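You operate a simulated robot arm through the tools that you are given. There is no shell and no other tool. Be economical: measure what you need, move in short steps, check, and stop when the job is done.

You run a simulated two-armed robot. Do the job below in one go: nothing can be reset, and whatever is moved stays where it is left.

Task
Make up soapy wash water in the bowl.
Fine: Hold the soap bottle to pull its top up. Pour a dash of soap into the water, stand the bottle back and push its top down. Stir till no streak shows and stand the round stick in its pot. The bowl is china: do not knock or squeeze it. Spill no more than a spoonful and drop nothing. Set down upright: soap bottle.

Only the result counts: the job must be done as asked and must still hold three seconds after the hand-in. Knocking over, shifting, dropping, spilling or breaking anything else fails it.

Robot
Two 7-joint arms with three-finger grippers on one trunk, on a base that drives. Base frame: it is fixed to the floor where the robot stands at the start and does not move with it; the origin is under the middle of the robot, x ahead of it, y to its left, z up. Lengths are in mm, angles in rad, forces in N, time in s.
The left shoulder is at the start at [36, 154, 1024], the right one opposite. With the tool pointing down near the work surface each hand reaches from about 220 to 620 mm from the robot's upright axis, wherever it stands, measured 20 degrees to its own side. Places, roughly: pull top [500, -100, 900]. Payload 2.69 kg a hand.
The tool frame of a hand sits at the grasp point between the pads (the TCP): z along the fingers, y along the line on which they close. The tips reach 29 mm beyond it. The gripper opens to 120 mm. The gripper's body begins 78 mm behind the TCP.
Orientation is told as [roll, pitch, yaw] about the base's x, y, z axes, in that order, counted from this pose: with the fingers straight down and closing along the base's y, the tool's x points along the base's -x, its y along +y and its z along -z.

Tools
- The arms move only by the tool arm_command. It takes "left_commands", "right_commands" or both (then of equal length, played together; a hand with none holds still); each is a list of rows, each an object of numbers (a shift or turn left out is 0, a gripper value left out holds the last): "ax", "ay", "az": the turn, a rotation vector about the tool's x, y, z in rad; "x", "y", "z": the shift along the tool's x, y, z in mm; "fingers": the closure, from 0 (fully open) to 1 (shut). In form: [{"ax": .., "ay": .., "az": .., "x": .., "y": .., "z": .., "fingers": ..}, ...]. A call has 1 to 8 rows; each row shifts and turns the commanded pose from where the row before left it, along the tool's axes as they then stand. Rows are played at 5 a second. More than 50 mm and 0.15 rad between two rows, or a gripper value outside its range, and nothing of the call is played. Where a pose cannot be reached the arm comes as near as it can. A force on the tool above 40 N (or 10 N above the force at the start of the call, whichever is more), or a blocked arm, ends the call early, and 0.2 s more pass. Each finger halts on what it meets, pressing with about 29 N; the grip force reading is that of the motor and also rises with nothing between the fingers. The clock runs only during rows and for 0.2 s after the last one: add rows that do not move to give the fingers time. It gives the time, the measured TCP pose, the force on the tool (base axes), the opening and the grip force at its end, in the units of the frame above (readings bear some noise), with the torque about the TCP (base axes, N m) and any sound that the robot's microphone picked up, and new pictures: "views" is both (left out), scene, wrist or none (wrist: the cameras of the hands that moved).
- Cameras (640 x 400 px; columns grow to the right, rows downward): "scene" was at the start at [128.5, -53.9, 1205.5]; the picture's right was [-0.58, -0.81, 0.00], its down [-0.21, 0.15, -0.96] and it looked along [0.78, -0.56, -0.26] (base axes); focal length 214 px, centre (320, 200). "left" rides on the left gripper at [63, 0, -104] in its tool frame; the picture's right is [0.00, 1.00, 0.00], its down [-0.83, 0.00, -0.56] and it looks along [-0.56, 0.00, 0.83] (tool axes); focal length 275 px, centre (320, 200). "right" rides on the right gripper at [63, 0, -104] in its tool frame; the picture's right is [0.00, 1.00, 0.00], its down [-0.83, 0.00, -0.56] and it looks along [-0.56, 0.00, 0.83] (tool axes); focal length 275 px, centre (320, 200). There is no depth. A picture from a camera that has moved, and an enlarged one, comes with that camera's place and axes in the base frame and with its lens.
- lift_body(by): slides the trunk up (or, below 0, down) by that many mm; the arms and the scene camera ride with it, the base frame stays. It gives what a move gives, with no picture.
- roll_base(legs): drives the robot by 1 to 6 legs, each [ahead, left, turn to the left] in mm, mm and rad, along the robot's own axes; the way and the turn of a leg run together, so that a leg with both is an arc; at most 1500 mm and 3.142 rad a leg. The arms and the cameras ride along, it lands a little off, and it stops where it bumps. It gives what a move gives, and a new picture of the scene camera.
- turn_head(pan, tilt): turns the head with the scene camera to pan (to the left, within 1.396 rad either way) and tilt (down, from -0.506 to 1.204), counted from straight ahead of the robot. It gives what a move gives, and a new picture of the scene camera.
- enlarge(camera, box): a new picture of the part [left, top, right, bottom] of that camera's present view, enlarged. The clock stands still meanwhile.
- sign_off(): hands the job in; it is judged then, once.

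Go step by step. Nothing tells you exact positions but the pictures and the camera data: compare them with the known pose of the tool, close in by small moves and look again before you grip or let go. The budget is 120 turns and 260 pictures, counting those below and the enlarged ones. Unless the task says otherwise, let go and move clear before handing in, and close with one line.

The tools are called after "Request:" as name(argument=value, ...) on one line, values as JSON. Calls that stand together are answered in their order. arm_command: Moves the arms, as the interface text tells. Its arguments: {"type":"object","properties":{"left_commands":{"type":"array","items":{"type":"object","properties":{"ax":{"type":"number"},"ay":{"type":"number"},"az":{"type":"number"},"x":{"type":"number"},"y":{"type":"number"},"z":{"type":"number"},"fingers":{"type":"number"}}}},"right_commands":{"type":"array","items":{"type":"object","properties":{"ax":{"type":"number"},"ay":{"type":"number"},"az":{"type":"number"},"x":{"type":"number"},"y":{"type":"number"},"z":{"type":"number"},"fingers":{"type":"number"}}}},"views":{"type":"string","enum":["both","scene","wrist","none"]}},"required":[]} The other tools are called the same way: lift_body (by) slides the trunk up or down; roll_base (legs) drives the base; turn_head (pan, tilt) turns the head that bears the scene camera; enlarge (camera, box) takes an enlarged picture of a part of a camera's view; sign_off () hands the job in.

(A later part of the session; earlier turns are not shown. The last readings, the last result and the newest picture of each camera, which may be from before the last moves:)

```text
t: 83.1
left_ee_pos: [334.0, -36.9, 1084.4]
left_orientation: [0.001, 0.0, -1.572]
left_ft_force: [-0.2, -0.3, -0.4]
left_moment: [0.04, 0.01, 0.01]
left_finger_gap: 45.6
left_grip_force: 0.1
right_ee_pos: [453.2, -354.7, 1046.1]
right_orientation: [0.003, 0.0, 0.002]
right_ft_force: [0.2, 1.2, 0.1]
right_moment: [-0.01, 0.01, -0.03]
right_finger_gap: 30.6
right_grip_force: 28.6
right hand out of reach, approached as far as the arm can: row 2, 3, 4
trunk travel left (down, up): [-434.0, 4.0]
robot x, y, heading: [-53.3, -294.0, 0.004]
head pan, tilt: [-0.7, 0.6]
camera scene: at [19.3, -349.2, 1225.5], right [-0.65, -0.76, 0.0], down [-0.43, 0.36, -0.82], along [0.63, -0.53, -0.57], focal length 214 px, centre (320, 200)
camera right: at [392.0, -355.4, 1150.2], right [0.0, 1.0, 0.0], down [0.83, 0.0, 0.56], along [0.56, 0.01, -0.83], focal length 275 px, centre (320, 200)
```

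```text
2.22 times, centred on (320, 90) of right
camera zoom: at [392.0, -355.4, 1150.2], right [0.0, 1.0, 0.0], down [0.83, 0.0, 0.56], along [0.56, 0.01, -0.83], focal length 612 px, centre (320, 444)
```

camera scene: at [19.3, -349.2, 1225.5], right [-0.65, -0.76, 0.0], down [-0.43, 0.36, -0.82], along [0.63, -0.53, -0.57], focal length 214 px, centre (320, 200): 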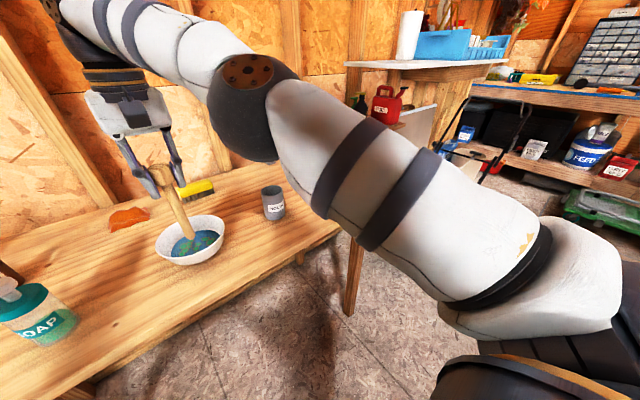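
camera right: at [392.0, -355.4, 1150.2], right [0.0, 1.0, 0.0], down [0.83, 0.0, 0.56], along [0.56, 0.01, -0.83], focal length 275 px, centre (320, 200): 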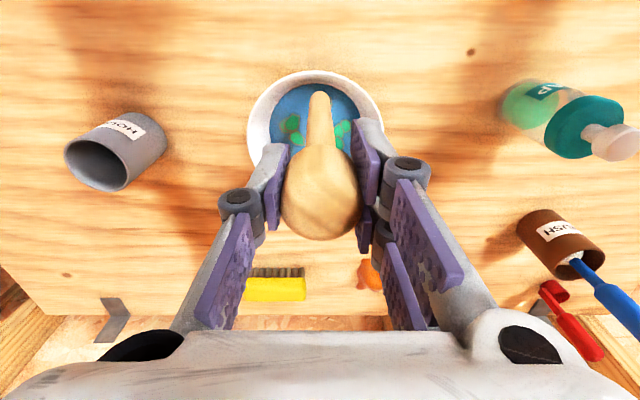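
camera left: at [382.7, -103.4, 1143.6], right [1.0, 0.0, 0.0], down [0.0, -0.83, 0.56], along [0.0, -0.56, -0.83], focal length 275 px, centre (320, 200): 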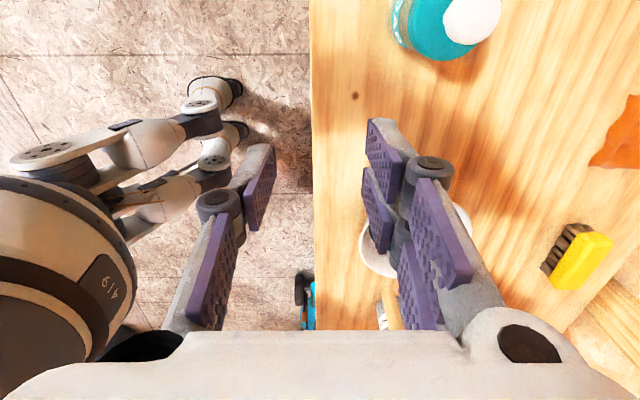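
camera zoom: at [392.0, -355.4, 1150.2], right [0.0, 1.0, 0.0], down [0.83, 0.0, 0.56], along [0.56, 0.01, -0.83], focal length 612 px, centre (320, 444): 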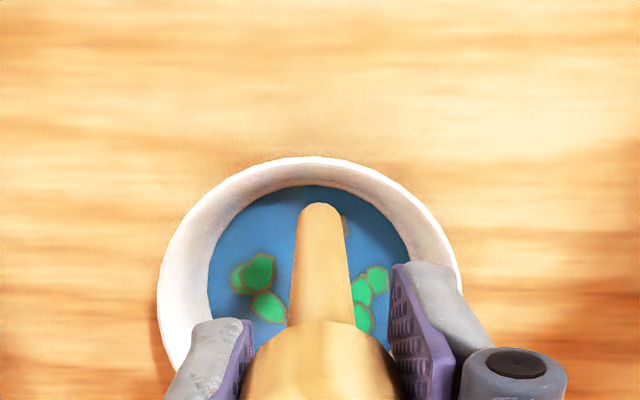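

The tip is still near the close rim; lower down the arm reaches further. I lower 18 mm (tip stays above the rim) and go forward.

Request:
arm_command(right_commands=[{"z": 18}, {"x": -25}, {"x": -25}, {"x": -14}, {}], views="both")

Request:
enlarge(camera="scene", box=[120, 130, 300, 290])

Request:
enlarge(camera="right", box=[220, 0, 420, 180])

```text
t: 84.3
left_ee_pos: [334.2, -36.2, 1084.9]
left_orientation: [0.0, 0.0, -1.57]
left_ft_force: [-0.3, -0.6, 0.1]
left_moment: [0.03, -0.01, 0.0]
left_finger_gap: 45.7
left_grip_force: 0.1
right_ee_pos: [461.4, -354.6, 1028.2]
right_orientation: [0.003, -0.002, 0.002]
right_ft_force: [-0.5, -0.4, -0.9]
right_moment: [0.02, 0.0, 0.0]
right_finger_gap: 30.3
right_grip_force: 29.1
right hand out of reach, approached as far as the arm can: row 2, 3, 4
trunk travel left (down, up): [-434.0, 4.0]
robot x, y, heading: [-54.5, -292.8, 0.0]
head pan, tilt: [-0.7, 0.6]
camera scene: at [19.3, -349.0, 1225.5], right [-0.64, -0.76, 0.0], down [-0.43, 0.36, -0.83], along [0.63, -0.53, -0.56], focal length 214 px, centre (320, 200)
camera right: at [399.6, -355.9, 1131.1], right [0.0, 1.0, 0.0], down [0.83, 0.0, 0.56], along [0.56, 0.01, -0.83], focal length 275 px, centre (320, 200)
```

scene: 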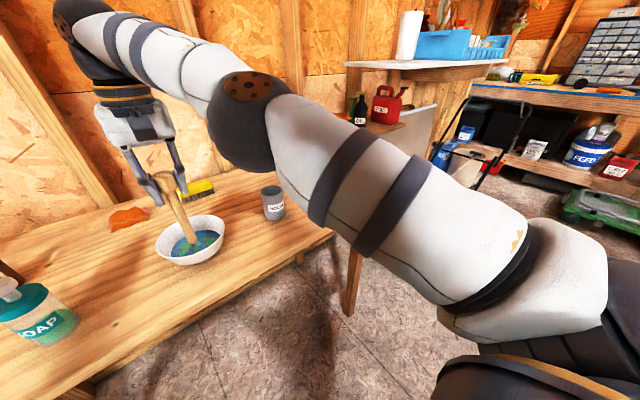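
right: 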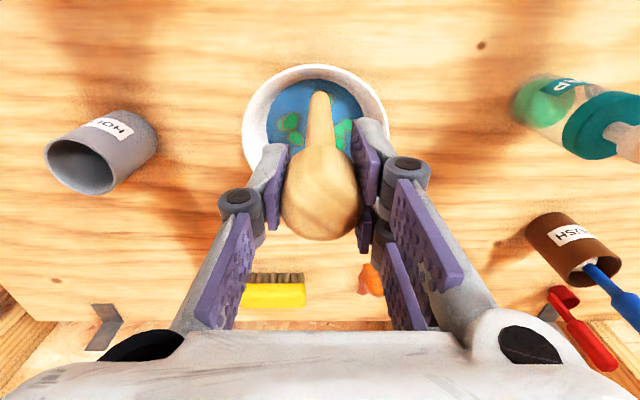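

```text
2.50 times, centred on (210, 210) of scene
camera zoom: at [19.3, -349.0, 1225.5], right [-0.64, -0.76, 0.0], down [-0.43, 0.36, -0.83], along [0.63, -0.53, -0.56], focal length 536 px, centre (595, 175)
```

zoom: 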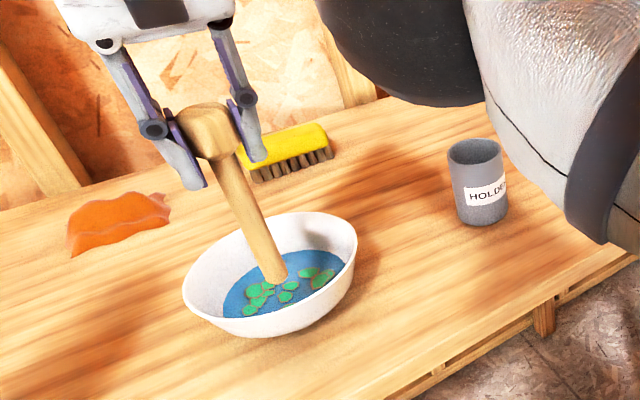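

```text
2.22 times, centred on (320, 90) of right
camera zoom: at [399.6, -355.9, 1131.1], right [0.0, 1.0, 0.0], down [0.83, 0.0, 0.56], along [0.56, 0.01, -0.83], focal length 612 px, centre (320, 444)
```

zoom: 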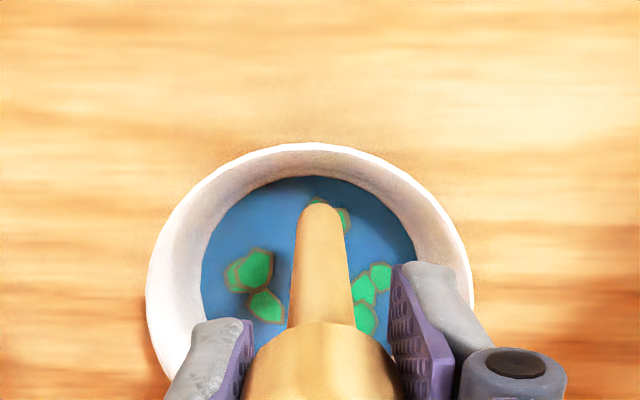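

It is at the limit of its forward reach. I drive the robot 50 mm ahead, which carries the tip over the bowl's centre, 24 mm above the rim.

Request:
roll_base(legs=[[52, 0, 0]])

Request:
arm_command(right_commands=[{"z": 10}, {}], views="both")

Request:
enlarge(camera="right", box=[220, 0, 420, 180])

Request:
enlarge(camera="scene", box=[60, 130, 240, 290])

```text
t: 85.2
left_ee_pos: [386.1, -37.5, 1085.1]
left_orientation: [0.0, 0.0, -1.57]
left_ft_force: [0.1, 0.5, -1.4]
left_moment: [-0.01, 0.06, 0.02]
left_finger_gap: 45.6
left_grip_force: 0.0
right_ee_pos: [514.4, -354.7, 1026.5]
right_orientation: [0.003, 0.0, 0.002]
right_ft_force: [0.4, 1.0, -0.2]
right_moment: [-0.01, 0.05, 0.0]
right_finger_gap: 30.4
right_grip_force: 29.3
trunk travel left (down, up): [-434.0, 4.0]
robot x, y, heading: [0.1, -295.9, -0.002]
head pan, tilt: [-0.7, 0.6]
camera scene: at [72.3, -348.9, 1225.4], right [-0.64, -0.76, 0.0], down [-0.43, 0.36, -0.82], along [0.63, -0.53, -0.57], focal length 214 px, centre (320, 200)
```

scene: 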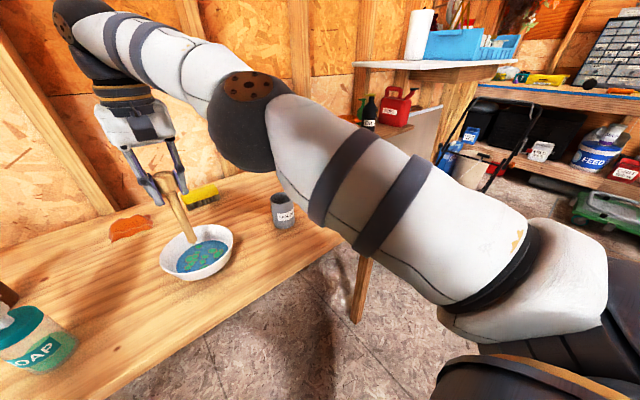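

```text
t: 85.8
left_ee_pos: [385.4, -36.5, 1083.4]
left_orientation: [0.0, 0.0, -1.569]
left_ft_force: [0.1, -0.4, -0.3]
left_moment: [0.0, 0.0, 0.0]
left_finger_gap: 45.3
left_grip_force: 0.0
right_ee_pos: [513.5, -353.9, 1017.7]
right_orientation: [0.004, 0.0, 0.002]
right_ft_force: [-0.4, 0.4, -2.0]
right_moment: [0.01, 0.0, 0.0]
right_finger_gap: 30.6
right_grip_force: 29.5
trunk travel left (down, up): [-434.0, 4.0]
robot x, y, heading: [-1.8, -291.0, -0.0]
head pan, tilt: [-0.7, 0.6]
camera scene: at [71.4, -348.6, 1225.5], right [-0.64, -0.77, 0.0], down [-0.43, 0.36, -0.83], along [0.63, -0.53, -0.56], focal length 214 px, centre (320, 200)
camera right: at [451.4, -354.8, 1120.9], right [-0.01, 1.0, 0.0], down [0.83, 0.0, 0.56], along [0.56, 0.01, -0.83], focal length 275 px, centre (320, 200)
```

scene: 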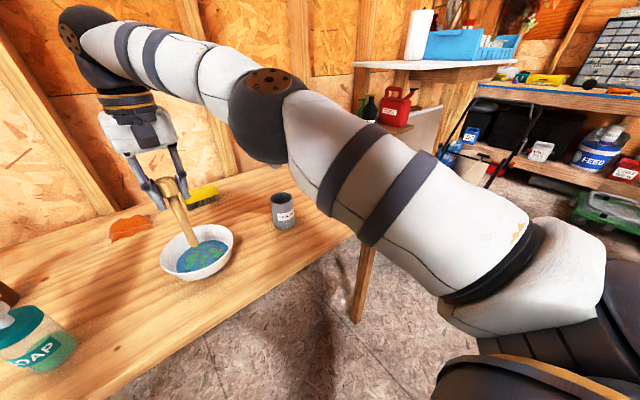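
right: 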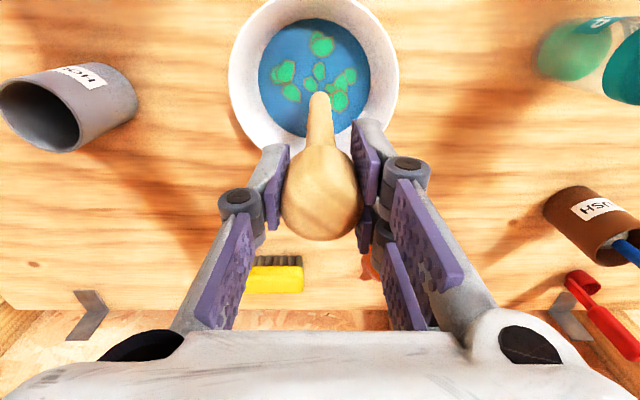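

```text
2.22 times, centred on (320, 90) of right
camera zoom: at [451.4, -354.8, 1120.9], right [-0.01, 1.0, 0.0], down [0.83, 0.0, 0.56], along [0.56, 0.01, -0.83], focal length 612 px, centre (320, 444)
```

zoom: 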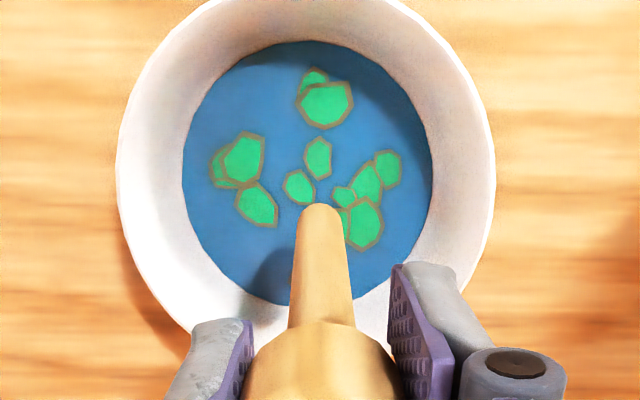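

```text
2.50 times, centred on (150, 210) of scene
camera zoom: at [71.4, -348.6, 1225.5], right [-0.64, -0.77, 0.0], down [-0.43, 0.36, -0.83], along [0.63, -0.53, -0.56], focal length 536 px, centre (745, 175)
```

zoom: 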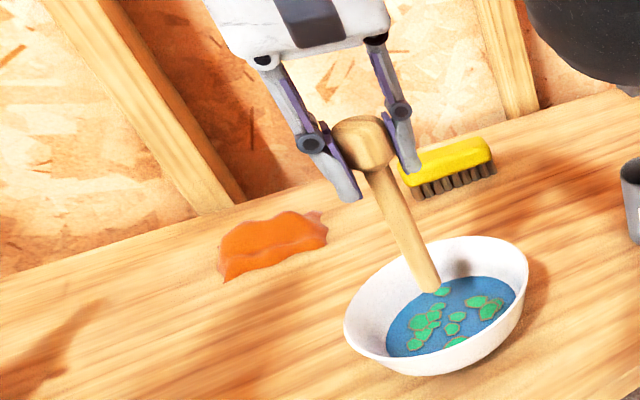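

The tip hovers over the bowl centre (≈507, -357). I lower it slowly into the water.

Request:
arm_command(right_commands=[{"z": 12}, {"z": 12}, {"z": 12}, {}], views="both")

Request:
enlarge(camera="scene", box=[60, 130, 240, 290])

```text
t: 86.8
left_ee_pos: [384.6, -35.7, 1086.0]
left_orientation: [0.0, -0.001, -1.569]
left_ft_force: [1.0, 0.1, 0.9]
left_moment: [0.06, -0.01, 0.04]
left_finger_gap: 45.7
left_grip_force: 0.0
right_ee_pos: [513.6, -352.8, 980.1]
right_orientation: [0.004, -0.001, 0.002]
right_ft_force: [0.8, -0.4, -1.0]
right_moment: [-0.01, 0.0, 0.02]
right_finger_gap: 30.8
right_grip_force: 28.2
trunk travel left (down, up): [-434.0, 4.0]
robot x, y, heading: [-5.2, -292.4, 0.004]
head pan, tilt: [-0.7, 0.6]
camera scene: at [71.3, -348.8, 1225.5], right [-0.64, -0.77, 0.0], down [-0.43, 0.36, -0.83], along [0.63, -0.53, -0.56], focal length 214 px, centre (320, 200)
camera right: at [451.3, -354.1, 1084.5], right [-0.01, 1.0, 0.0], down [0.83, 0.0, 0.56], along [0.56, 0.01, -0.83], focal length 275 px, centre (320, 200)
```

scene: 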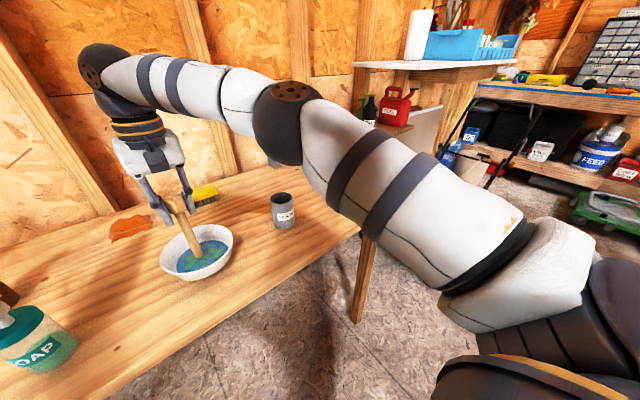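
right: 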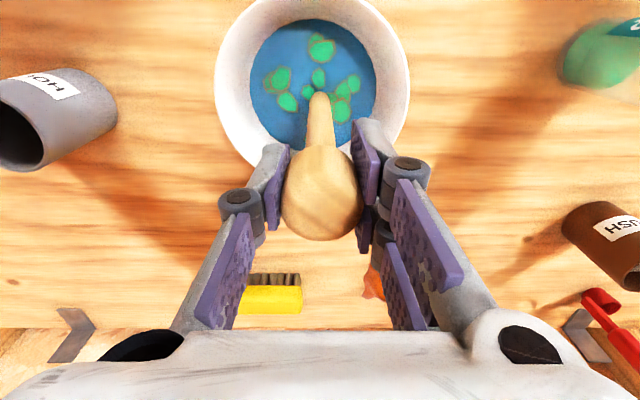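

```text
2.50 times, centred on (150, 210) of scene
camera zoom: at [71.3, -348.8, 1225.5], right [-0.64, -0.77, 0.0], down [-0.43, 0.36, -0.83], along [0.63, -0.53, -0.56], focal length 536 px, centre (745, 175)
```

zoom: 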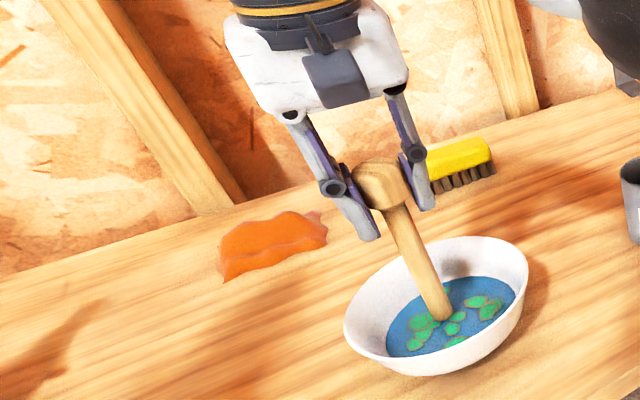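

The tip is at about the water surface. I go 10 mm deeper and make a first small circle.

Request:
arm_command(right_commands=[{"z": 6, "x": 3}, {"z": 5, "x": 3}, {}], views="wrist")

Request:
enlarge(camera="scene", box=[100, 170, 240, 290])

```text
t: 87.7
left_ee_pos: [385.6, -35.7, 1084.1]
left_orientation: [0.001, -0.001, -1.569]
left_ft_force: [0.1, -0.8, -0.2]
left_moment: [0.01, -0.01, 0.01]
left_finger_gap: 45.5
left_grip_force: 0.0
right_ee_pos: [507.9, -353.9, 970.3]
right_orientation: [0.005, 0.001, 0.002]
right_ft_force: [-0.3, -0.5, 0.2]
right_moment: [-0.01, -0.02, -0.01]
right_finger_gap: 30.7
right_grip_force: 29.5
trunk travel left (down, up): [-434.0, 4.0]
robot x, y, heading: [-3.7, -294.1, 0.002]
head pan, tilt: [-0.7, 0.6]
camera right: at [445.4, -355.0, 1074.0], right [-0.01, 1.0, 0.0], down [0.83, 0.0, 0.56], along [0.56, 0.01, -0.83], focal length 275 px, centre (320, 200)
```

right: 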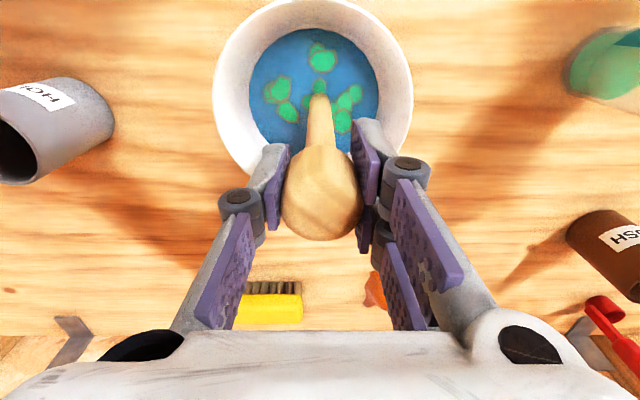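

```text
3.33 times, centred on (170, 230) of scene
camera zoom: at [71.4, -348.8, 1225.5], right [-0.64, -0.77, 0.0], down [-0.43, 0.36, -0.83], along [0.63, -0.53, -0.56], focal length 715 px, centre (820, 100)
```

zoom: 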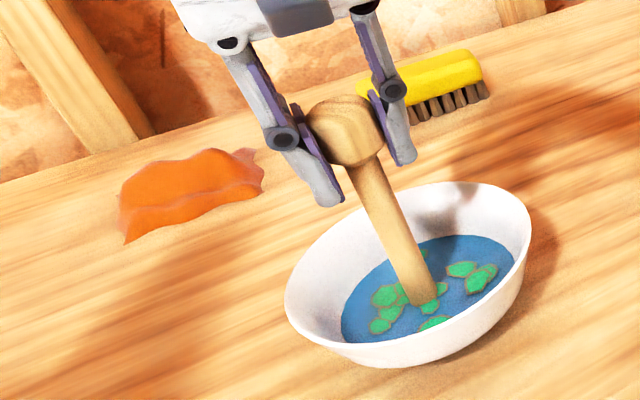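

Not clearly submerged yet. I lower another 8 mm, watching the force.

Request:
arm_command(right_commands=[{"z": 4}, {"z": 4}, {}], views="none")

Request:
enlarge(camera="scene", box=[120, 200, 240, 290])

```text
t: 88.5
left_ee_pos: [384.7, -36.7, 1083.4]
left_orientation: [0.002, 0.001, -1.569]
left_ft_force: [-0.3, 0.2, 0.6]
left_moment: [-0.03, 0.0, -0.01]
left_finger_gap: 45.8
left_grip_force: 0.1
right_ee_pos: [506.7, -354.9, 963.3]
right_orientation: [0.003, 0.0, 0.002]
right_ft_force: [0.2, -0.3, -0.7]
right_moment: [0.0, 0.02, 0.01]
right_finger_gap: 30.5
right_grip_force: 28.9
trunk travel left (down, up): [-434.0, 4.0]
robot x, y, heading: [-0.1, -291.1, -0.004]
head pan, tilt: [-0.7, 0.6]
```

```text
4.44 times, centred on (180, 245) of scene
camera zoom: at [71.4, -348.8, 1225.5], right [-0.64, -0.77, 0.0], down [-0.43, 0.36, -0.83], along [0.63, -0.53, -0.56], focal length 953 px, centre (942, 0)
```

zoom: 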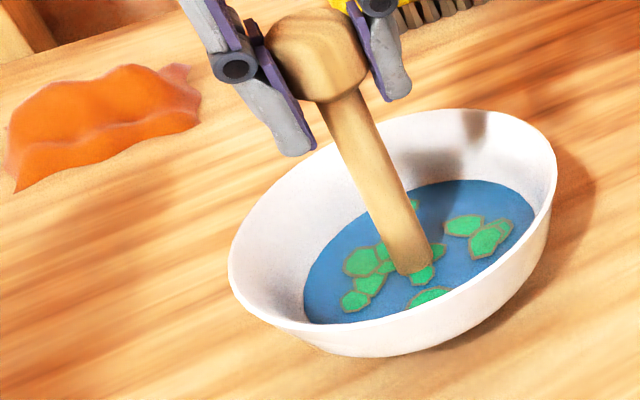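

The stick is now cut by the waterline, about 9 mm deep with no contact. I stir one circle of 18 mm radius.

Request:
arm_command(right_commands=[{"x": 5.4, "y": -12.8}, {"x": -12.7, "y": -5.3}, {"x": -12.7, "y": 5.3}, {"x": -5.3, "y": 12.7}, {"x": 5.3, "y": 12.7}, {"x": 12.7, "y": 5.3}, {"x": 12.7, "y": -5.3}, {"x": 5.3, "y": -12.7}], views="wrist")

Request:
enlarge(camera="scene", box=[120, 200, 240, 290])

```text
t: 90.2
left_ee_pos: [385.5, -37.1, 1083.9]
left_orientation: [-0.001, 0.0, -1.57]
left_ft_force: [0.2, -0.5, 0.1]
left_moment: [-0.01, 0.06, 0.01]
left_finger_gap: 45.5
left_grip_force: 0.0
right_ee_pos: [497.4, -354.5, 962.3]
right_orientation: [0.006, 0.001, 0.0]
right_ft_force: [-0.1, -0.1, -0.6]
right_moment: [0.0, 0.02, 0.06]
right_finger_gap: 30.6
right_grip_force: 28.9
trunk travel left (down, up): [-434.0, 4.0]
robot x, y, heading: [-1.3, -292.7, 0.001]
head pan, tilt: [-0.7, 0.6]
camera right: at [435.1, -355.7, 1065.3], right [-0.01, 1.0, 0.01], down [0.83, 0.0, 0.56], along [0.56, 0.01, -0.83], focal length 275 px, centre (320, 200)
```

right: 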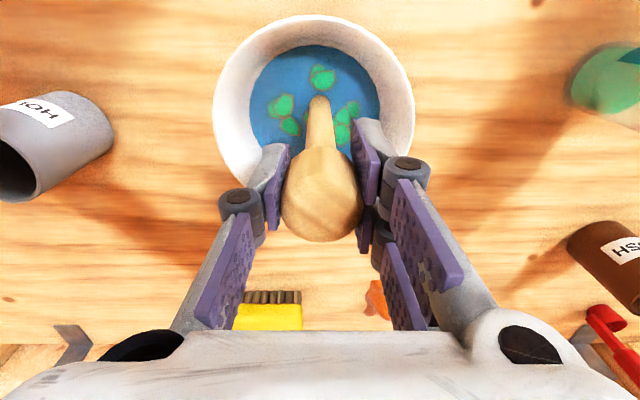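

```text
4.44 times, centred on (180, 245) of scene
camera zoom: at [71.4, -349.2, 1225.4], right [-0.64, -0.76, 0.0], down [-0.43, 0.36, -0.82], along [0.63, -0.53, -0.57], focal length 953 px, centre (942, 0)
```

zoom: 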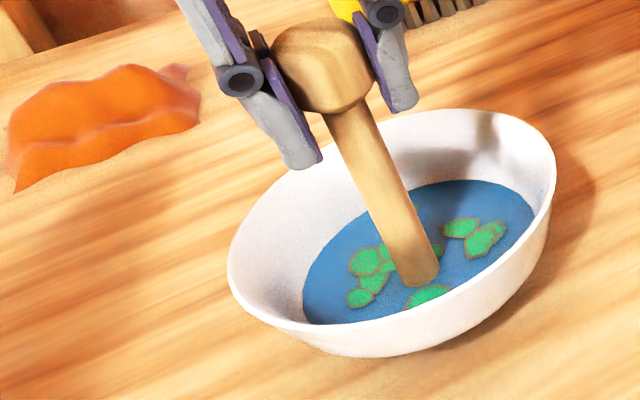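

The streaks shrink slightly; nothing touched. I stir several more circles.

Request:
arm_command(right_commands=[{"x": -5.3, "y": -12.7}, {"x": -12.7, "y": -5.3}, {"x": -12.7, "y": 5.3}, {"x": -5.3, "y": 12.7}, {"x": 5.3, "y": 12.7}, {"x": 12.7, "y": 5.3}, {"x": 12.7, "y": -5.3}, {"x": 5.3, "y": -12.7}], views="none")

Request:
arm_command(right_commands=[{"x": -5.3, "y": -12.7}, {"x": -12.7, "y": -5.3}, {"x": -12.7, "y": 5.3}, {"x": -5.3, "y": 12.7}, {"x": 5.3, "y": 12.7}, {"x": 12.7, "y": 5.3}, {"x": 12.7, "y": -5.3}, {"x": 5.3, "y": -12.7}], views="none")

Request:
arm_command(right_commands=[{"x": -5.3, "y": -12.7}, {"x": -12.7, "y": -5.3}, {"x": -12.7, "y": 5.3}, {"x": -5.3, "y": 12.7}, {"x": 5.3, "y": 12.7}, {"x": 12.7, "y": 5.3}, {"x": 12.7, "y": -5.3}, {"x": 5.3, "y": -12.7}], views="wrist")

Request:
enlarge(camera="scene", box=[120, 200, 240, 290])

```text
t: 92.0
left_ee_pos: [384.3, -36.6, 1085.3]
left_orientation: [-0.001, 0.001, -1.57]
left_ft_force: [0.5, 0.4, 0.0]
left_moment: [0.02, 0.01, -0.04]
left_finger_gap: 45.8
left_grip_force: 0.1
right_ee_pos: [498.0, -354.7, 960.2]
right_orientation: [0.006, 0.0, 0.002]
right_ft_force: [0.1, -0.7, -0.6]
right_moment: [-0.03, -0.01, 0.03]
right_finger_gap: 30.6
right_grip_force: 29.4
trunk travel left (down, up): [-434.0, 4.0]
robot x, y, heading: [-1.7, -290.6, -0.004]
head pan, tilt: [-0.7, 0.6]
```

```text
t: 93.8
left_ee_pos: [384.4, -38.1, 1084.6]
left_orientation: [0.0, 0.0, -1.57]
left_ft_force: [-0.7, 0.4, 0.4]
left_moment: [0.05, -0.01, 0.02]
left_finger_gap: 45.9
left_grip_force: 0.1
right_ee_pos: [497.6, -355.0, 961.6]
right_orientation: [0.004, -0.001, 0.001]
right_ft_force: [0.3, -0.2, -1.0]
right_moment: [0.01, 0.0, 0.01]
right_finger_gap: 30.6
right_grip_force: 28.9
trunk travel left (down, up): [-434.0, 4.0]
robot x, y, heading: [0.3, -291.9, -0.003]
head pan, tilt: [-0.7, 0.6]
```

```text
t: 95.7
left_ee_pos: [384.6, -36.5, 1084.6]
left_orientation: [0.001, -0.002, -1.569]
left_ft_force: [0.0, -0.3, 0.8]
left_moment: [0.03, 0.01, -0.01]
left_finger_gap: 45.4
left_grip_force: 0.0
right_ee_pos: [497.0, -353.4, 961.6]
right_orientation: [0.004, 0.001, 0.003]
right_ft_force: [0.3, -0.1, -0.3]
right_moment: [-0.01, 0.01, 0.0]
right_finger_gap: 30.8
right_grip_force: 29.2
trunk travel left (down, up): [-434.0, 4.0]
robot x, y, heading: [-4.6, -290.3, -0.001]
head pan, tilt: [-0.7, 0.6]
camera right: at [434.7, -355.0, 1065.8], right [-0.01, 1.0, 0.0], down [0.83, 0.0, 0.56], along [0.56, 0.01, -0.83], focal length 275 px, centre (320, 200)
```

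right: 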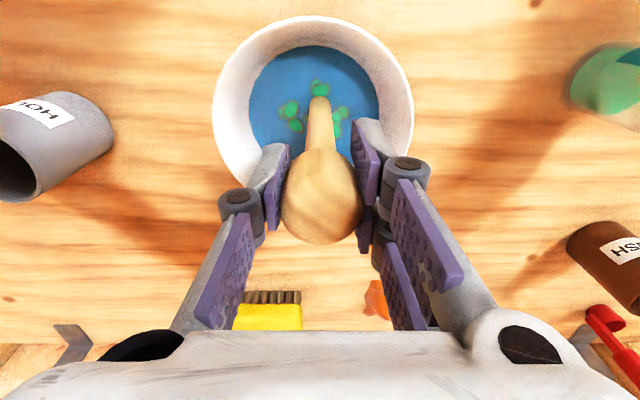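

```text
4.44 times, centred on (180, 245) of scene
camera zoom: at [71.4, -349.1, 1225.4], right [-0.64, -0.76, 0.0], down [-0.43, 0.36, -0.82], along [0.63, -0.53, -0.57], focal length 953 px, centre (942, 0)
```

zoom: 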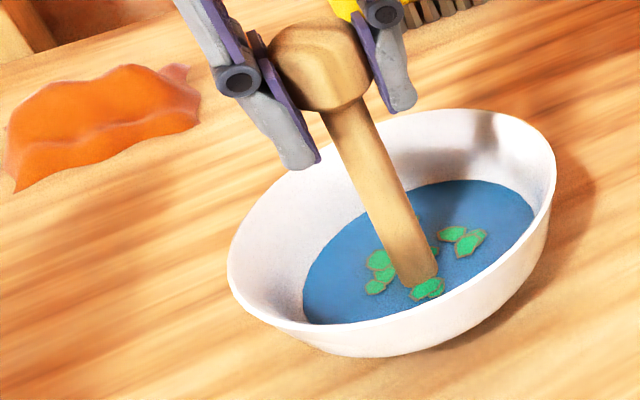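

The streaks are clearly shrinking. I keep stirring.

Request:
arm_command(right_commands=[{"x": -5.3, "y": -12.7}, {"x": -12.7, "y": -5.3}, {"x": -12.7, "y": 5.3}, {"x": -5.3, "y": 12.7}, {"x": 5.3, "y": 12.7}, {"x": 12.7, "y": 5.3}, {"x": 12.7, "y": -5.3}, {"x": 5.3, "y": -12.7}], views="none")

Request:
arm_command(right_commands=[{"x": -5.3, "y": -12.7}, {"x": -12.7, "y": -5.3}, {"x": -12.7, "y": 5.3}, {"x": -5.3, "y": 12.7}, {"x": 5.3, "y": 12.7}, {"x": 12.7, "y": 5.3}, {"x": 12.7, "y": -5.3}, {"x": 5.3, "y": -12.7}], views="none")

Request:
arm_command(right_commands=[{"x": -5.3, "y": -12.7}, {"x": -12.7, "y": -5.3}, {"x": -12.7, "y": 5.3}, {"x": -5.3, "y": 12.7}, {"x": 5.3, "y": 12.7}, {"x": 12.7, "y": 5.3}, {"x": 12.7, "y": -5.3}, {"x": 5.3, "y": -12.7}], views="none")

Request:
arm_command(right_commands=[{"x": -5.3, "y": -12.7}, {"x": -12.7, "y": -5.3}, {"x": -12.7, "y": 5.3}, {"x": -5.3, "y": 12.7}, {"x": 5.3, "y": 12.7}, {"x": 12.7, "y": 5.3}, {"x": 12.7, "y": -5.3}, {"x": 5.3, "y": -12.7}], views="none")

Request:
arm_command(right_commands=[{"x": -5.3, "y": -12.7}, {"x": -12.7, "y": -5.3}, {"x": -12.7, "y": 5.3}, {"x": -5.3, "y": 12.7}, {"x": 5.3, "y": 12.7}, {"x": 12.7, "y": 5.3}, {"x": 12.7, "y": -5.3}, {"x": 5.3, "y": -12.7}], views="wrist")

Request:
enlarge(camera="scene", box=[120, 200, 240, 290])

```text
t: 97.5
left_ee_pos: [384.1, -36.7, 1084.2]
left_orientation: [0.001, 0.002, -1.569]
left_ft_force: [0.2, 0.5, 0.0]
left_moment: [0.02, -0.01, 0.01]
left_finger_gap: 45.7
left_grip_force: 0.0
right_ee_pos: [496.9, -355.1, 962.6]
right_orientation: [0.006, -0.001, 0.001]
right_ft_force: [-0.2, -0.5, -0.7]
right_moment: [0.0, 0.01, -0.01]
right_finger_gap: 30.7
right_grip_force: 29.1
trunk travel left (down, up): [-434.0, 4.0]
robot x, y, heading: [-2.4, -293.1, -0.004]
head pan, tilt: [-0.7, 0.6]
```

```text
t: 99.2
left_ee_pos: [384.8, -36.1, 1083.5]
left_orientation: [-0.001, 0.001, -1.569]
left_ft_force: [-1.0, 0.0, -0.5]
left_moment: [0.01, 0.0, 0.02]
left_finger_gap: 45.7
left_grip_force: 0.0
right_ee_pos: [497.0, -353.2, 962.7]
right_orientation: [0.007, -0.001, 0.002]
right_ft_force: [-0.2, 0.0, -0.1]
right_moment: [0.01, 0.01, 0.05]
right_finger_gap: 30.7
right_grip_force: 29.3
trunk travel left (down, up): [-434.0, 4.0]
robot x, y, heading: [-1.0, -292.4, 0.004]
head pan, tilt: [-0.7, 0.6]
```

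```text
t: 101.0
left_ee_pos: [384.5, -36.3, 1084.3]
left_orientation: [0.0, 0.002, -1.569]
left_ft_force: [0.3, 0.2, 0.4]
left_moment: [0.0, 0.01, 0.05]
left_finger_gap: 45.4
left_grip_force: 0.0
right_ee_pos: [497.0, -353.5, 961.2]
right_orientation: [0.004, 0.0, 0.002]
right_ft_force: [0.1, 1.0, -0.2]
right_moment: [0.03, -0.02, -0.01]
right_finger_gap: 30.8
right_grip_force: 29.0
trunk travel left (down, up): [-434.0, 4.0]
robot x, y, heading: [-1.9, -294.5, 0.003]
head pan, tilt: [-0.7, 0.6]
```

```text
t: 102.8
left_ee_pos: [384.3, -35.0, 1083.8]
left_orientation: [0.0, 0.001, -1.569]
left_ft_force: [0.1, 0.5, -0.1]
left_moment: [0.02, -0.01, -0.01]
left_finger_gap: 45.8
left_grip_force: 0.1
right_ee_pos: [496.0, -354.8, 963.8]
right_orientation: [0.004, 0.0, 0.002]
right_ft_force: [-0.3, 0.2, -0.4]
right_moment: [0.0, -0.01, 0.01]
right_finger_gap: 30.9
right_grip_force: 28.9
trunk travel left (down, up): [-434.0, 4.0]
robot x, y, heading: [1.6, -294.5, 0.006]
head pan, tilt: [-0.7, 0.6]
```

```text
t: 104.7
left_ee_pos: [385.6, -35.6, 1084.5]
left_orientation: [0.0, 0.0, -1.569]
left_ft_force: [-0.2, 0.6, -0.2]
left_moment: [0.01, 0.0, -0.03]
left_finger_gap: 45.6
left_grip_force: 0.0
right_ee_pos: [497.2, -353.9, 962.9]
right_orientation: [0.004, 0.0, 0.0]
right_ft_force: [0.0, 0.7, -0.7]
right_moment: [-0.02, -0.03, 0.01]
right_finger_gap: 30.9
right_grip_force: 29.4
trunk travel left (down, up): [-434.0, 4.0]
robot x, y, heading: [-1.5, -292.7, 0.003]
head pan, tilt: [-0.7, 0.6]
camera right: at [434.9, -355.8, 1067.0], right [-0.01, 1.0, 0.0], down [0.83, 0.0, 0.56], along [0.56, 0.01, -0.83], focal length 275 px, centre (320, 200)
```

right: 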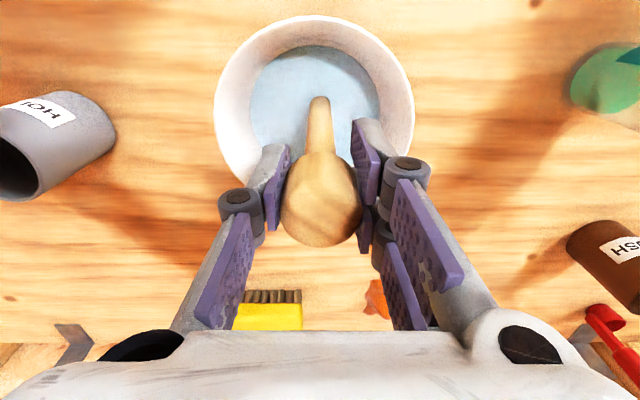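

```text
4.44 times, centred on (180, 245) of scene
camera zoom: at [71.4, -349.2, 1225.4], right [-0.64, -0.76, 0.0], down [-0.43, 0.36, -0.82], along [0.63, -0.53, -0.57], focal length 953 px, centre (942, 0)
```

zoom: 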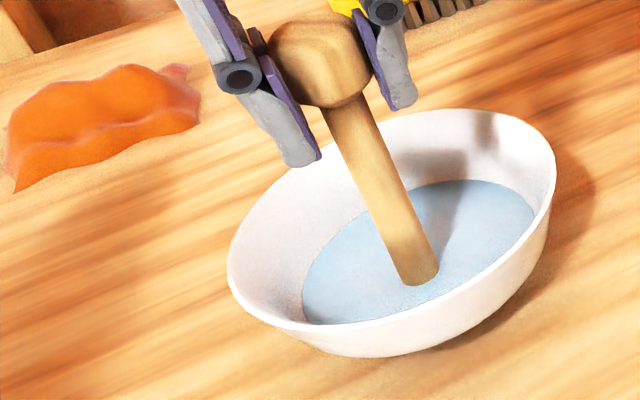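

The water is evenly pale with no streak left. I raise the stick straight up out of the bowl and let it drip a moment over it.

Request:
arm_command(right_commands=[{"z": -15, "x": -4}, {"z": -20}, {"z": -20}, {"z": -20}, {"z": -15}, {}, {}, {}], views="both")

```text
t: 106.5
left_ee_pos: [384.6, -37.1, 1085.3]
left_orientation: [0.0, 0.0, -1.567]
left_ft_force: [0.2, -0.4, -0.1]
left_moment: [-0.03, 0.01, -0.01]
left_finger_gap: 45.5
left_grip_force: 0.1
right_ee_pos: [501.9, -354.7, 1052.4]
right_orientation: [0.003, 0.001, 0.002]
right_ft_force: [-0.2, 0.0, -0.5]
right_moment: [0.01, 0.02, 0.03]
right_finger_gap: 30.9
right_grip_force: 29.0
trunk travel left (down, up): [-434.0, 4.0]
robot x, y, heading: [-4.8, -291.1, 0.002]
head pan, tilt: [-0.7, 0.6]
camera scene: at [71.4, -348.9, 1225.5], right [-0.64, -0.77, 0.0], down [-0.43, 0.36, -0.83], along [0.63, -0.53, -0.56], focal length 214 px, centre (320, 200)
camera right: at [438.4, -355.3, 1156.8], right [-0.01, 1.0, 0.0], down [0.83, 0.0, 0.56], along [0.56, 0.01, -0.83], focal length 275 px, centre (320, 200)
```

scene: 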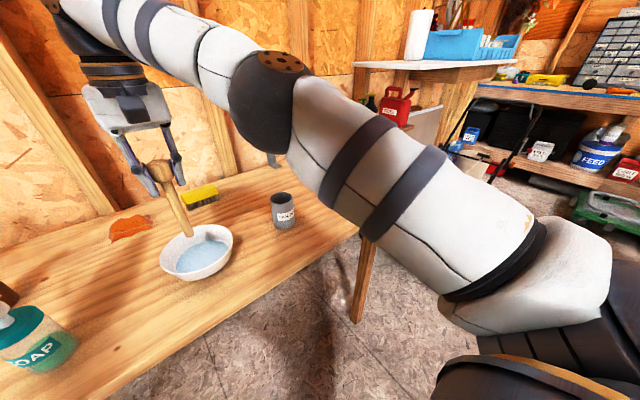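
right: 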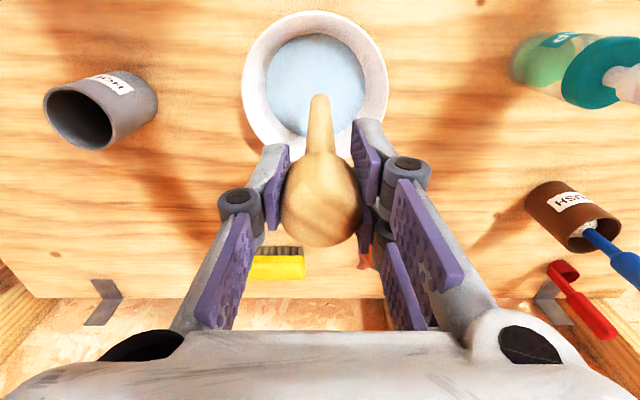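

The stick hangs clear, 45 mm above the rim. I drive 150 mm to the right toward the pot.

Request:
roll_base(legs=[[0, -150, 0]])

Request:
arm_command(right_commands=[{"z": -20}, {"x": -10, "y": -20}, {"x": -10, "y": -20}, {}], views="both")

Request:
enlarge(camera="scene", box=[120, 80, 320, 260])

```text
t: 108.2
left_ee_pos: [384.5, -185.9, 1084.0]
left_orientation: [0.001, 0.001, -1.567]
left_ft_force: [0.7, -0.7, -0.1]
left_moment: [0.04, -0.04, -0.01]
left_finger_gap: 45.5
left_grip_force: 0.0
right_ee_pos: [500.8, -502.8, 1052.1]
right_orientation: [0.005, -0.002, 0.003]
right_ft_force: [0.1, -0.4, 0.2]
right_moment: [0.04, 0.01, -0.01]
right_finger_gap: 30.7
right_grip_force: 29.3
trunk travel left (down, up): [-434.0, 4.0]
robot x, y, heading: [-1.9, -439.9, 0.0]
head pan, tilt: [-0.7, 0.6]
camera scene: at [71.6, -498.1, 1225.4], right [-0.64, -0.77, 0.0], down [-0.43, 0.36, -0.82], along [0.63, -0.53, -0.57], focal length 214 px, centre (320, 200)
```

scene: 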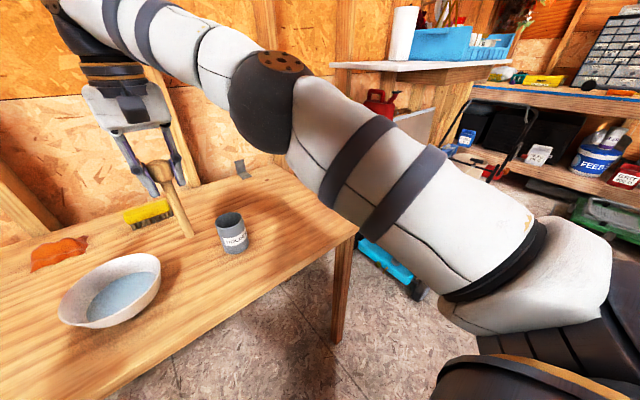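

```text
t: 109.2
left_ee_pos: [383.8, -182.7, 1084.7]
left_orientation: [0.001, -0.001, -1.567]
left_ft_force: [-0.3, -0.3, -0.1]
left_moment: [0.0, 0.0, -0.01]
left_finger_gap: 45.5
left_grip_force: 0.1
right_ee_pos: [508.8, -544.8, 1070.5]
right_orientation: [0.003, 0.0, 0.004]
right_ft_force: [0.5, 0.5, 0.2]
right_moment: [-0.01, 0.0, 0.03]
right_finger_gap: 30.9
right_grip_force: 28.8
right hand out of reach, approached as far as the arm can: row 1, 2, 3
trunk travel left (down, up): [-434.0, 4.0]
robot x, y, heading: [1.0, -440.0, 0.003]
head pan, tilt: [-0.7, 0.6]
camera scene: at [71.5, -497.4, 1225.5], right [-0.64, -0.77, 0.0], down [-0.43, 0.36, -0.83], along [0.63, -0.53, -0.56], focal length 214 px, centre (320, 200)
camera right: at [446.7, -545.0, 1174.7], right [-0.01, 1.0, 0.0], down [0.83, 0.0, 0.56], along [0.56, 0.01, -0.83], focal length 275 px, centre (320, 200)
```

scene: 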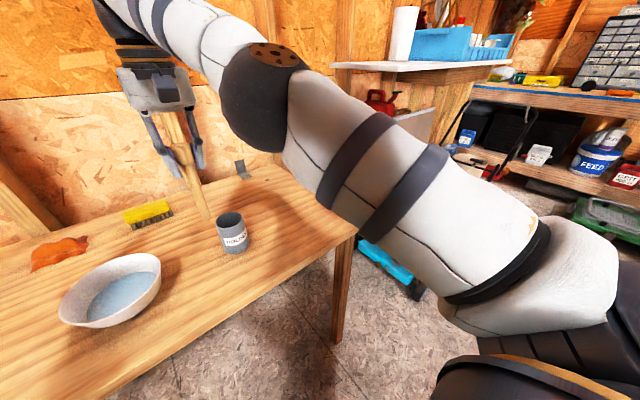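
right: 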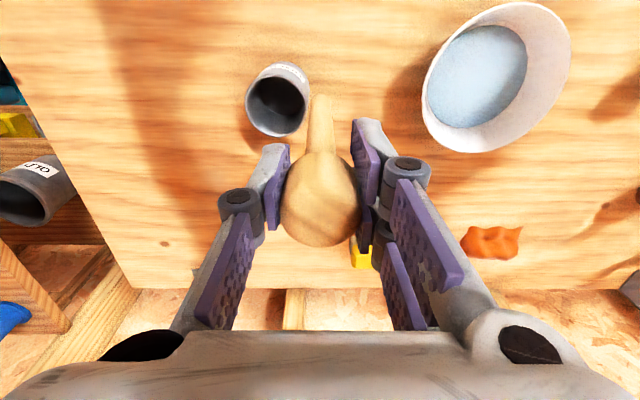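

```text
2.22 times, centred on (220, 170) of scene
camera zoom: at [71.5, -497.4, 1225.5], right [-0.64, -0.77, 0.0], down [-0.43, 0.36, -0.83], along [0.63, -0.53, -0.56], focal length 477 px, centre (542, 267)
```

zoom: 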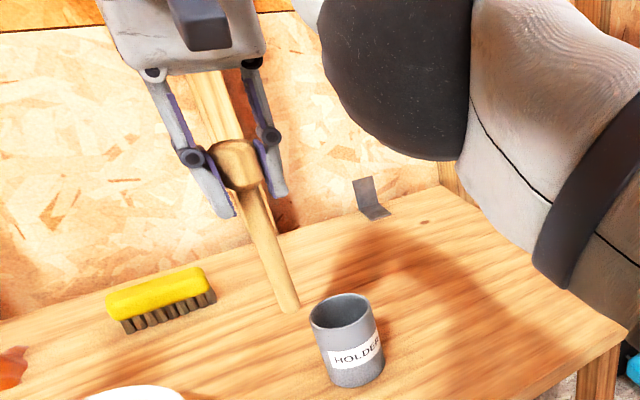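

The pot rim centre is at (524, -587, 890) and the stick tip at about (506, -542, 928). I move the tip over the pot, keeping it above the rim.

Request:
arm_command(right_commands=[{"z": 10}, {"x": -6, "y": -15}, {"x": -6, "y": -15}, {"x": -6, "y": -15}, {}], views="wrist")

Request:
enlarge(camera="scene", box=[120, 80, 320, 260])

Request:
enlarge(camera="right", box=[220, 20, 420, 200])

```text
t: 110.4
left_ee_pos: [384.7, -184.5, 1083.4]
left_orientation: [0.001, 0.0, -1.568]
left_ft_force: [0.0, 1.1, -0.1]
left_moment: [-0.01, 0.01, 0.02]
left_finger_gap: 45.7
left_grip_force: 0.1
right_ee_pos: [522.7, -590.6, 1061.0]
right_orientation: [0.003, 0.001, 0.004]
right_ft_force: [0.0, 0.3, -0.1]
right_moment: [0.02, 0.03, -0.02]
right_finger_gap: 30.7
right_grip_force: 28.8
right hand out of reach, approached as far as the arm can: row 3
trunk travel left (down, up): [-434.0, 4.0]
robot x, y, heading: [-2.4, -439.9, 0.0]
head pan, tilt: [-0.7, 0.6]
camera right: at [459.2, -590.9, 1164.9], right [-0.01, 1.0, 0.0], down [0.83, 0.0, 0.56], along [0.56, 0.01, -0.83], focal length 275 px, centre (320, 200)
```

right: 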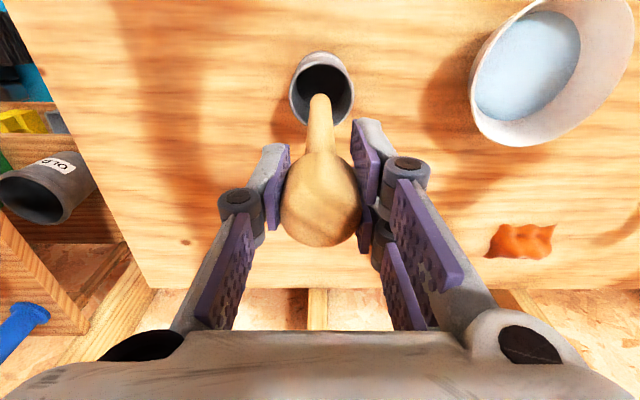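

```text
2.22 times, centred on (220, 170) of scene
camera zoom: at [71.6, -497.8, 1225.5], right [-0.64, -0.77, 0.0], down [-0.43, 0.36, -0.83], along [0.63, -0.53, -0.56], focal length 477 px, centre (542, 267)
```

zoom: 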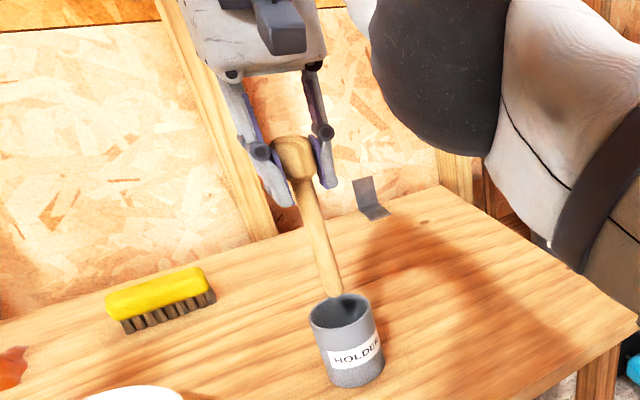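

```text
2.22 times, centred on (320, 110) of right
camera zoom: at [459.2, -590.9, 1164.9], right [-0.01, 1.0, 0.0], down [0.83, 0.0, 0.56], along [0.56, 0.01, -0.83], focal length 612 px, centre (320, 400)
```

zoom: 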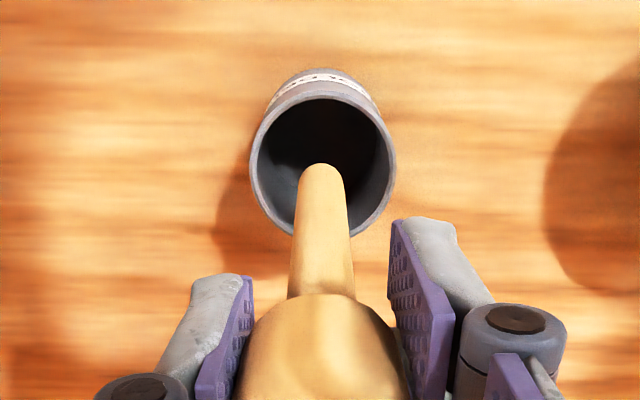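

The tip is about 7 mm short of the pot's centre in x. I correct and lower the first 40 mm.

Request:
arm_command(right_commands=[{"z": 6, "x": -4}, {"x": -3, "z": 4}, {"z": 10}, {"z": 12}, {"z": 10}, {}], views="wrist")

Request:
enlarge(camera="scene", box=[140, 100, 300, 260])

Request:
enlarge(camera="right", box=[220, 20, 420, 200])

```text
t: 111.8
left_ee_pos: [384.2, -185.0, 1082.8]
left_orientation: [-0.001, 0.0, -1.566]
left_ft_force: [0.1, 0.3, -0.2]
left_moment: [0.03, 0.01, -0.02]
left_finger_gap: 45.6
left_grip_force: 0.1
right_ee_pos: [523.7, -589.7, 1025.3]
right_orientation: [0.004, 0.0, 0.003]
right_ft_force: [0.8, -0.7, -0.2]
right_moment: [0.03, -0.02, 0.0]
right_finger_gap: 30.9
right_grip_force: 29.3
right hand out of reach, approached as far as the arm can: row 1
trunk travel left (down, up): [-434.0, 4.0]
robot x, y, heading: [-4.2, -443.3, 0.002]
head pan, tilt: [-0.7, 0.6]
camera right: at [461.5, -590.4, 1128.8], right [-0.01, 1.0, 0.0], down [0.83, 0.0, 0.56], along [0.56, 0.01, -0.83], focal length 275 px, centre (320, 200)
```

right: 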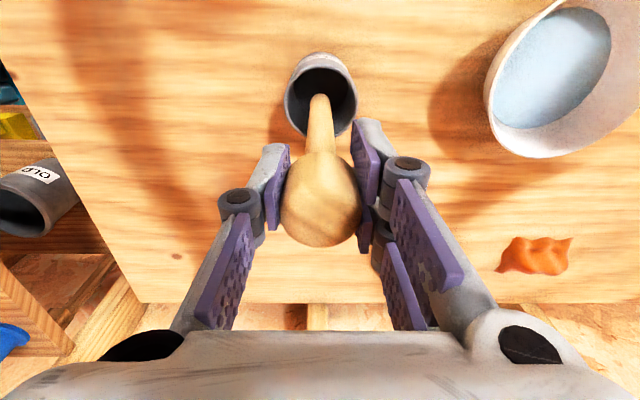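

```text
2.50 times, centred on (220, 180) of scene
camera zoom: at [71.6, -497.6, 1225.5], right [-0.64, -0.77, 0.0], down [-0.43, 0.36, -0.83], along [0.63, -0.53, -0.56], focal length 536 px, centre (570, 250)
```

zoom: 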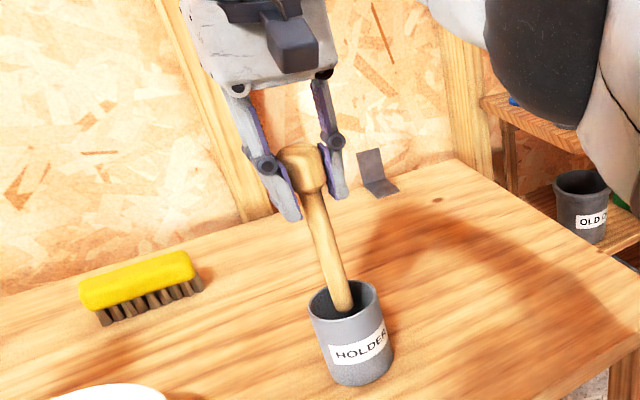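

```text
2.22 times, centred on (320, 110) of right
camera zoom: at [461.5, -590.4, 1128.8], right [-0.01, 1.0, 0.0], down [0.83, 0.0, 0.56], along [0.56, 0.01, -0.83], focal length 612 px, centre (320, 400)
```

zoom: 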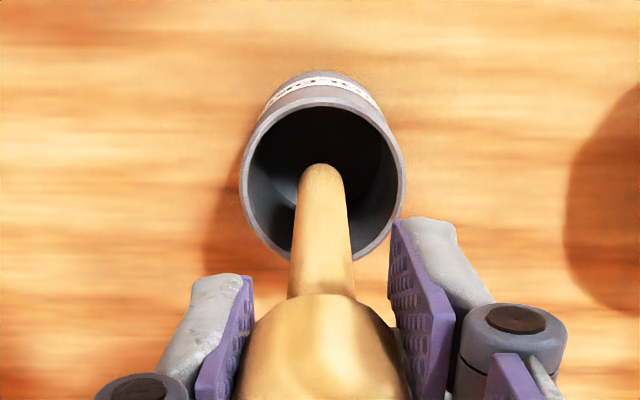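

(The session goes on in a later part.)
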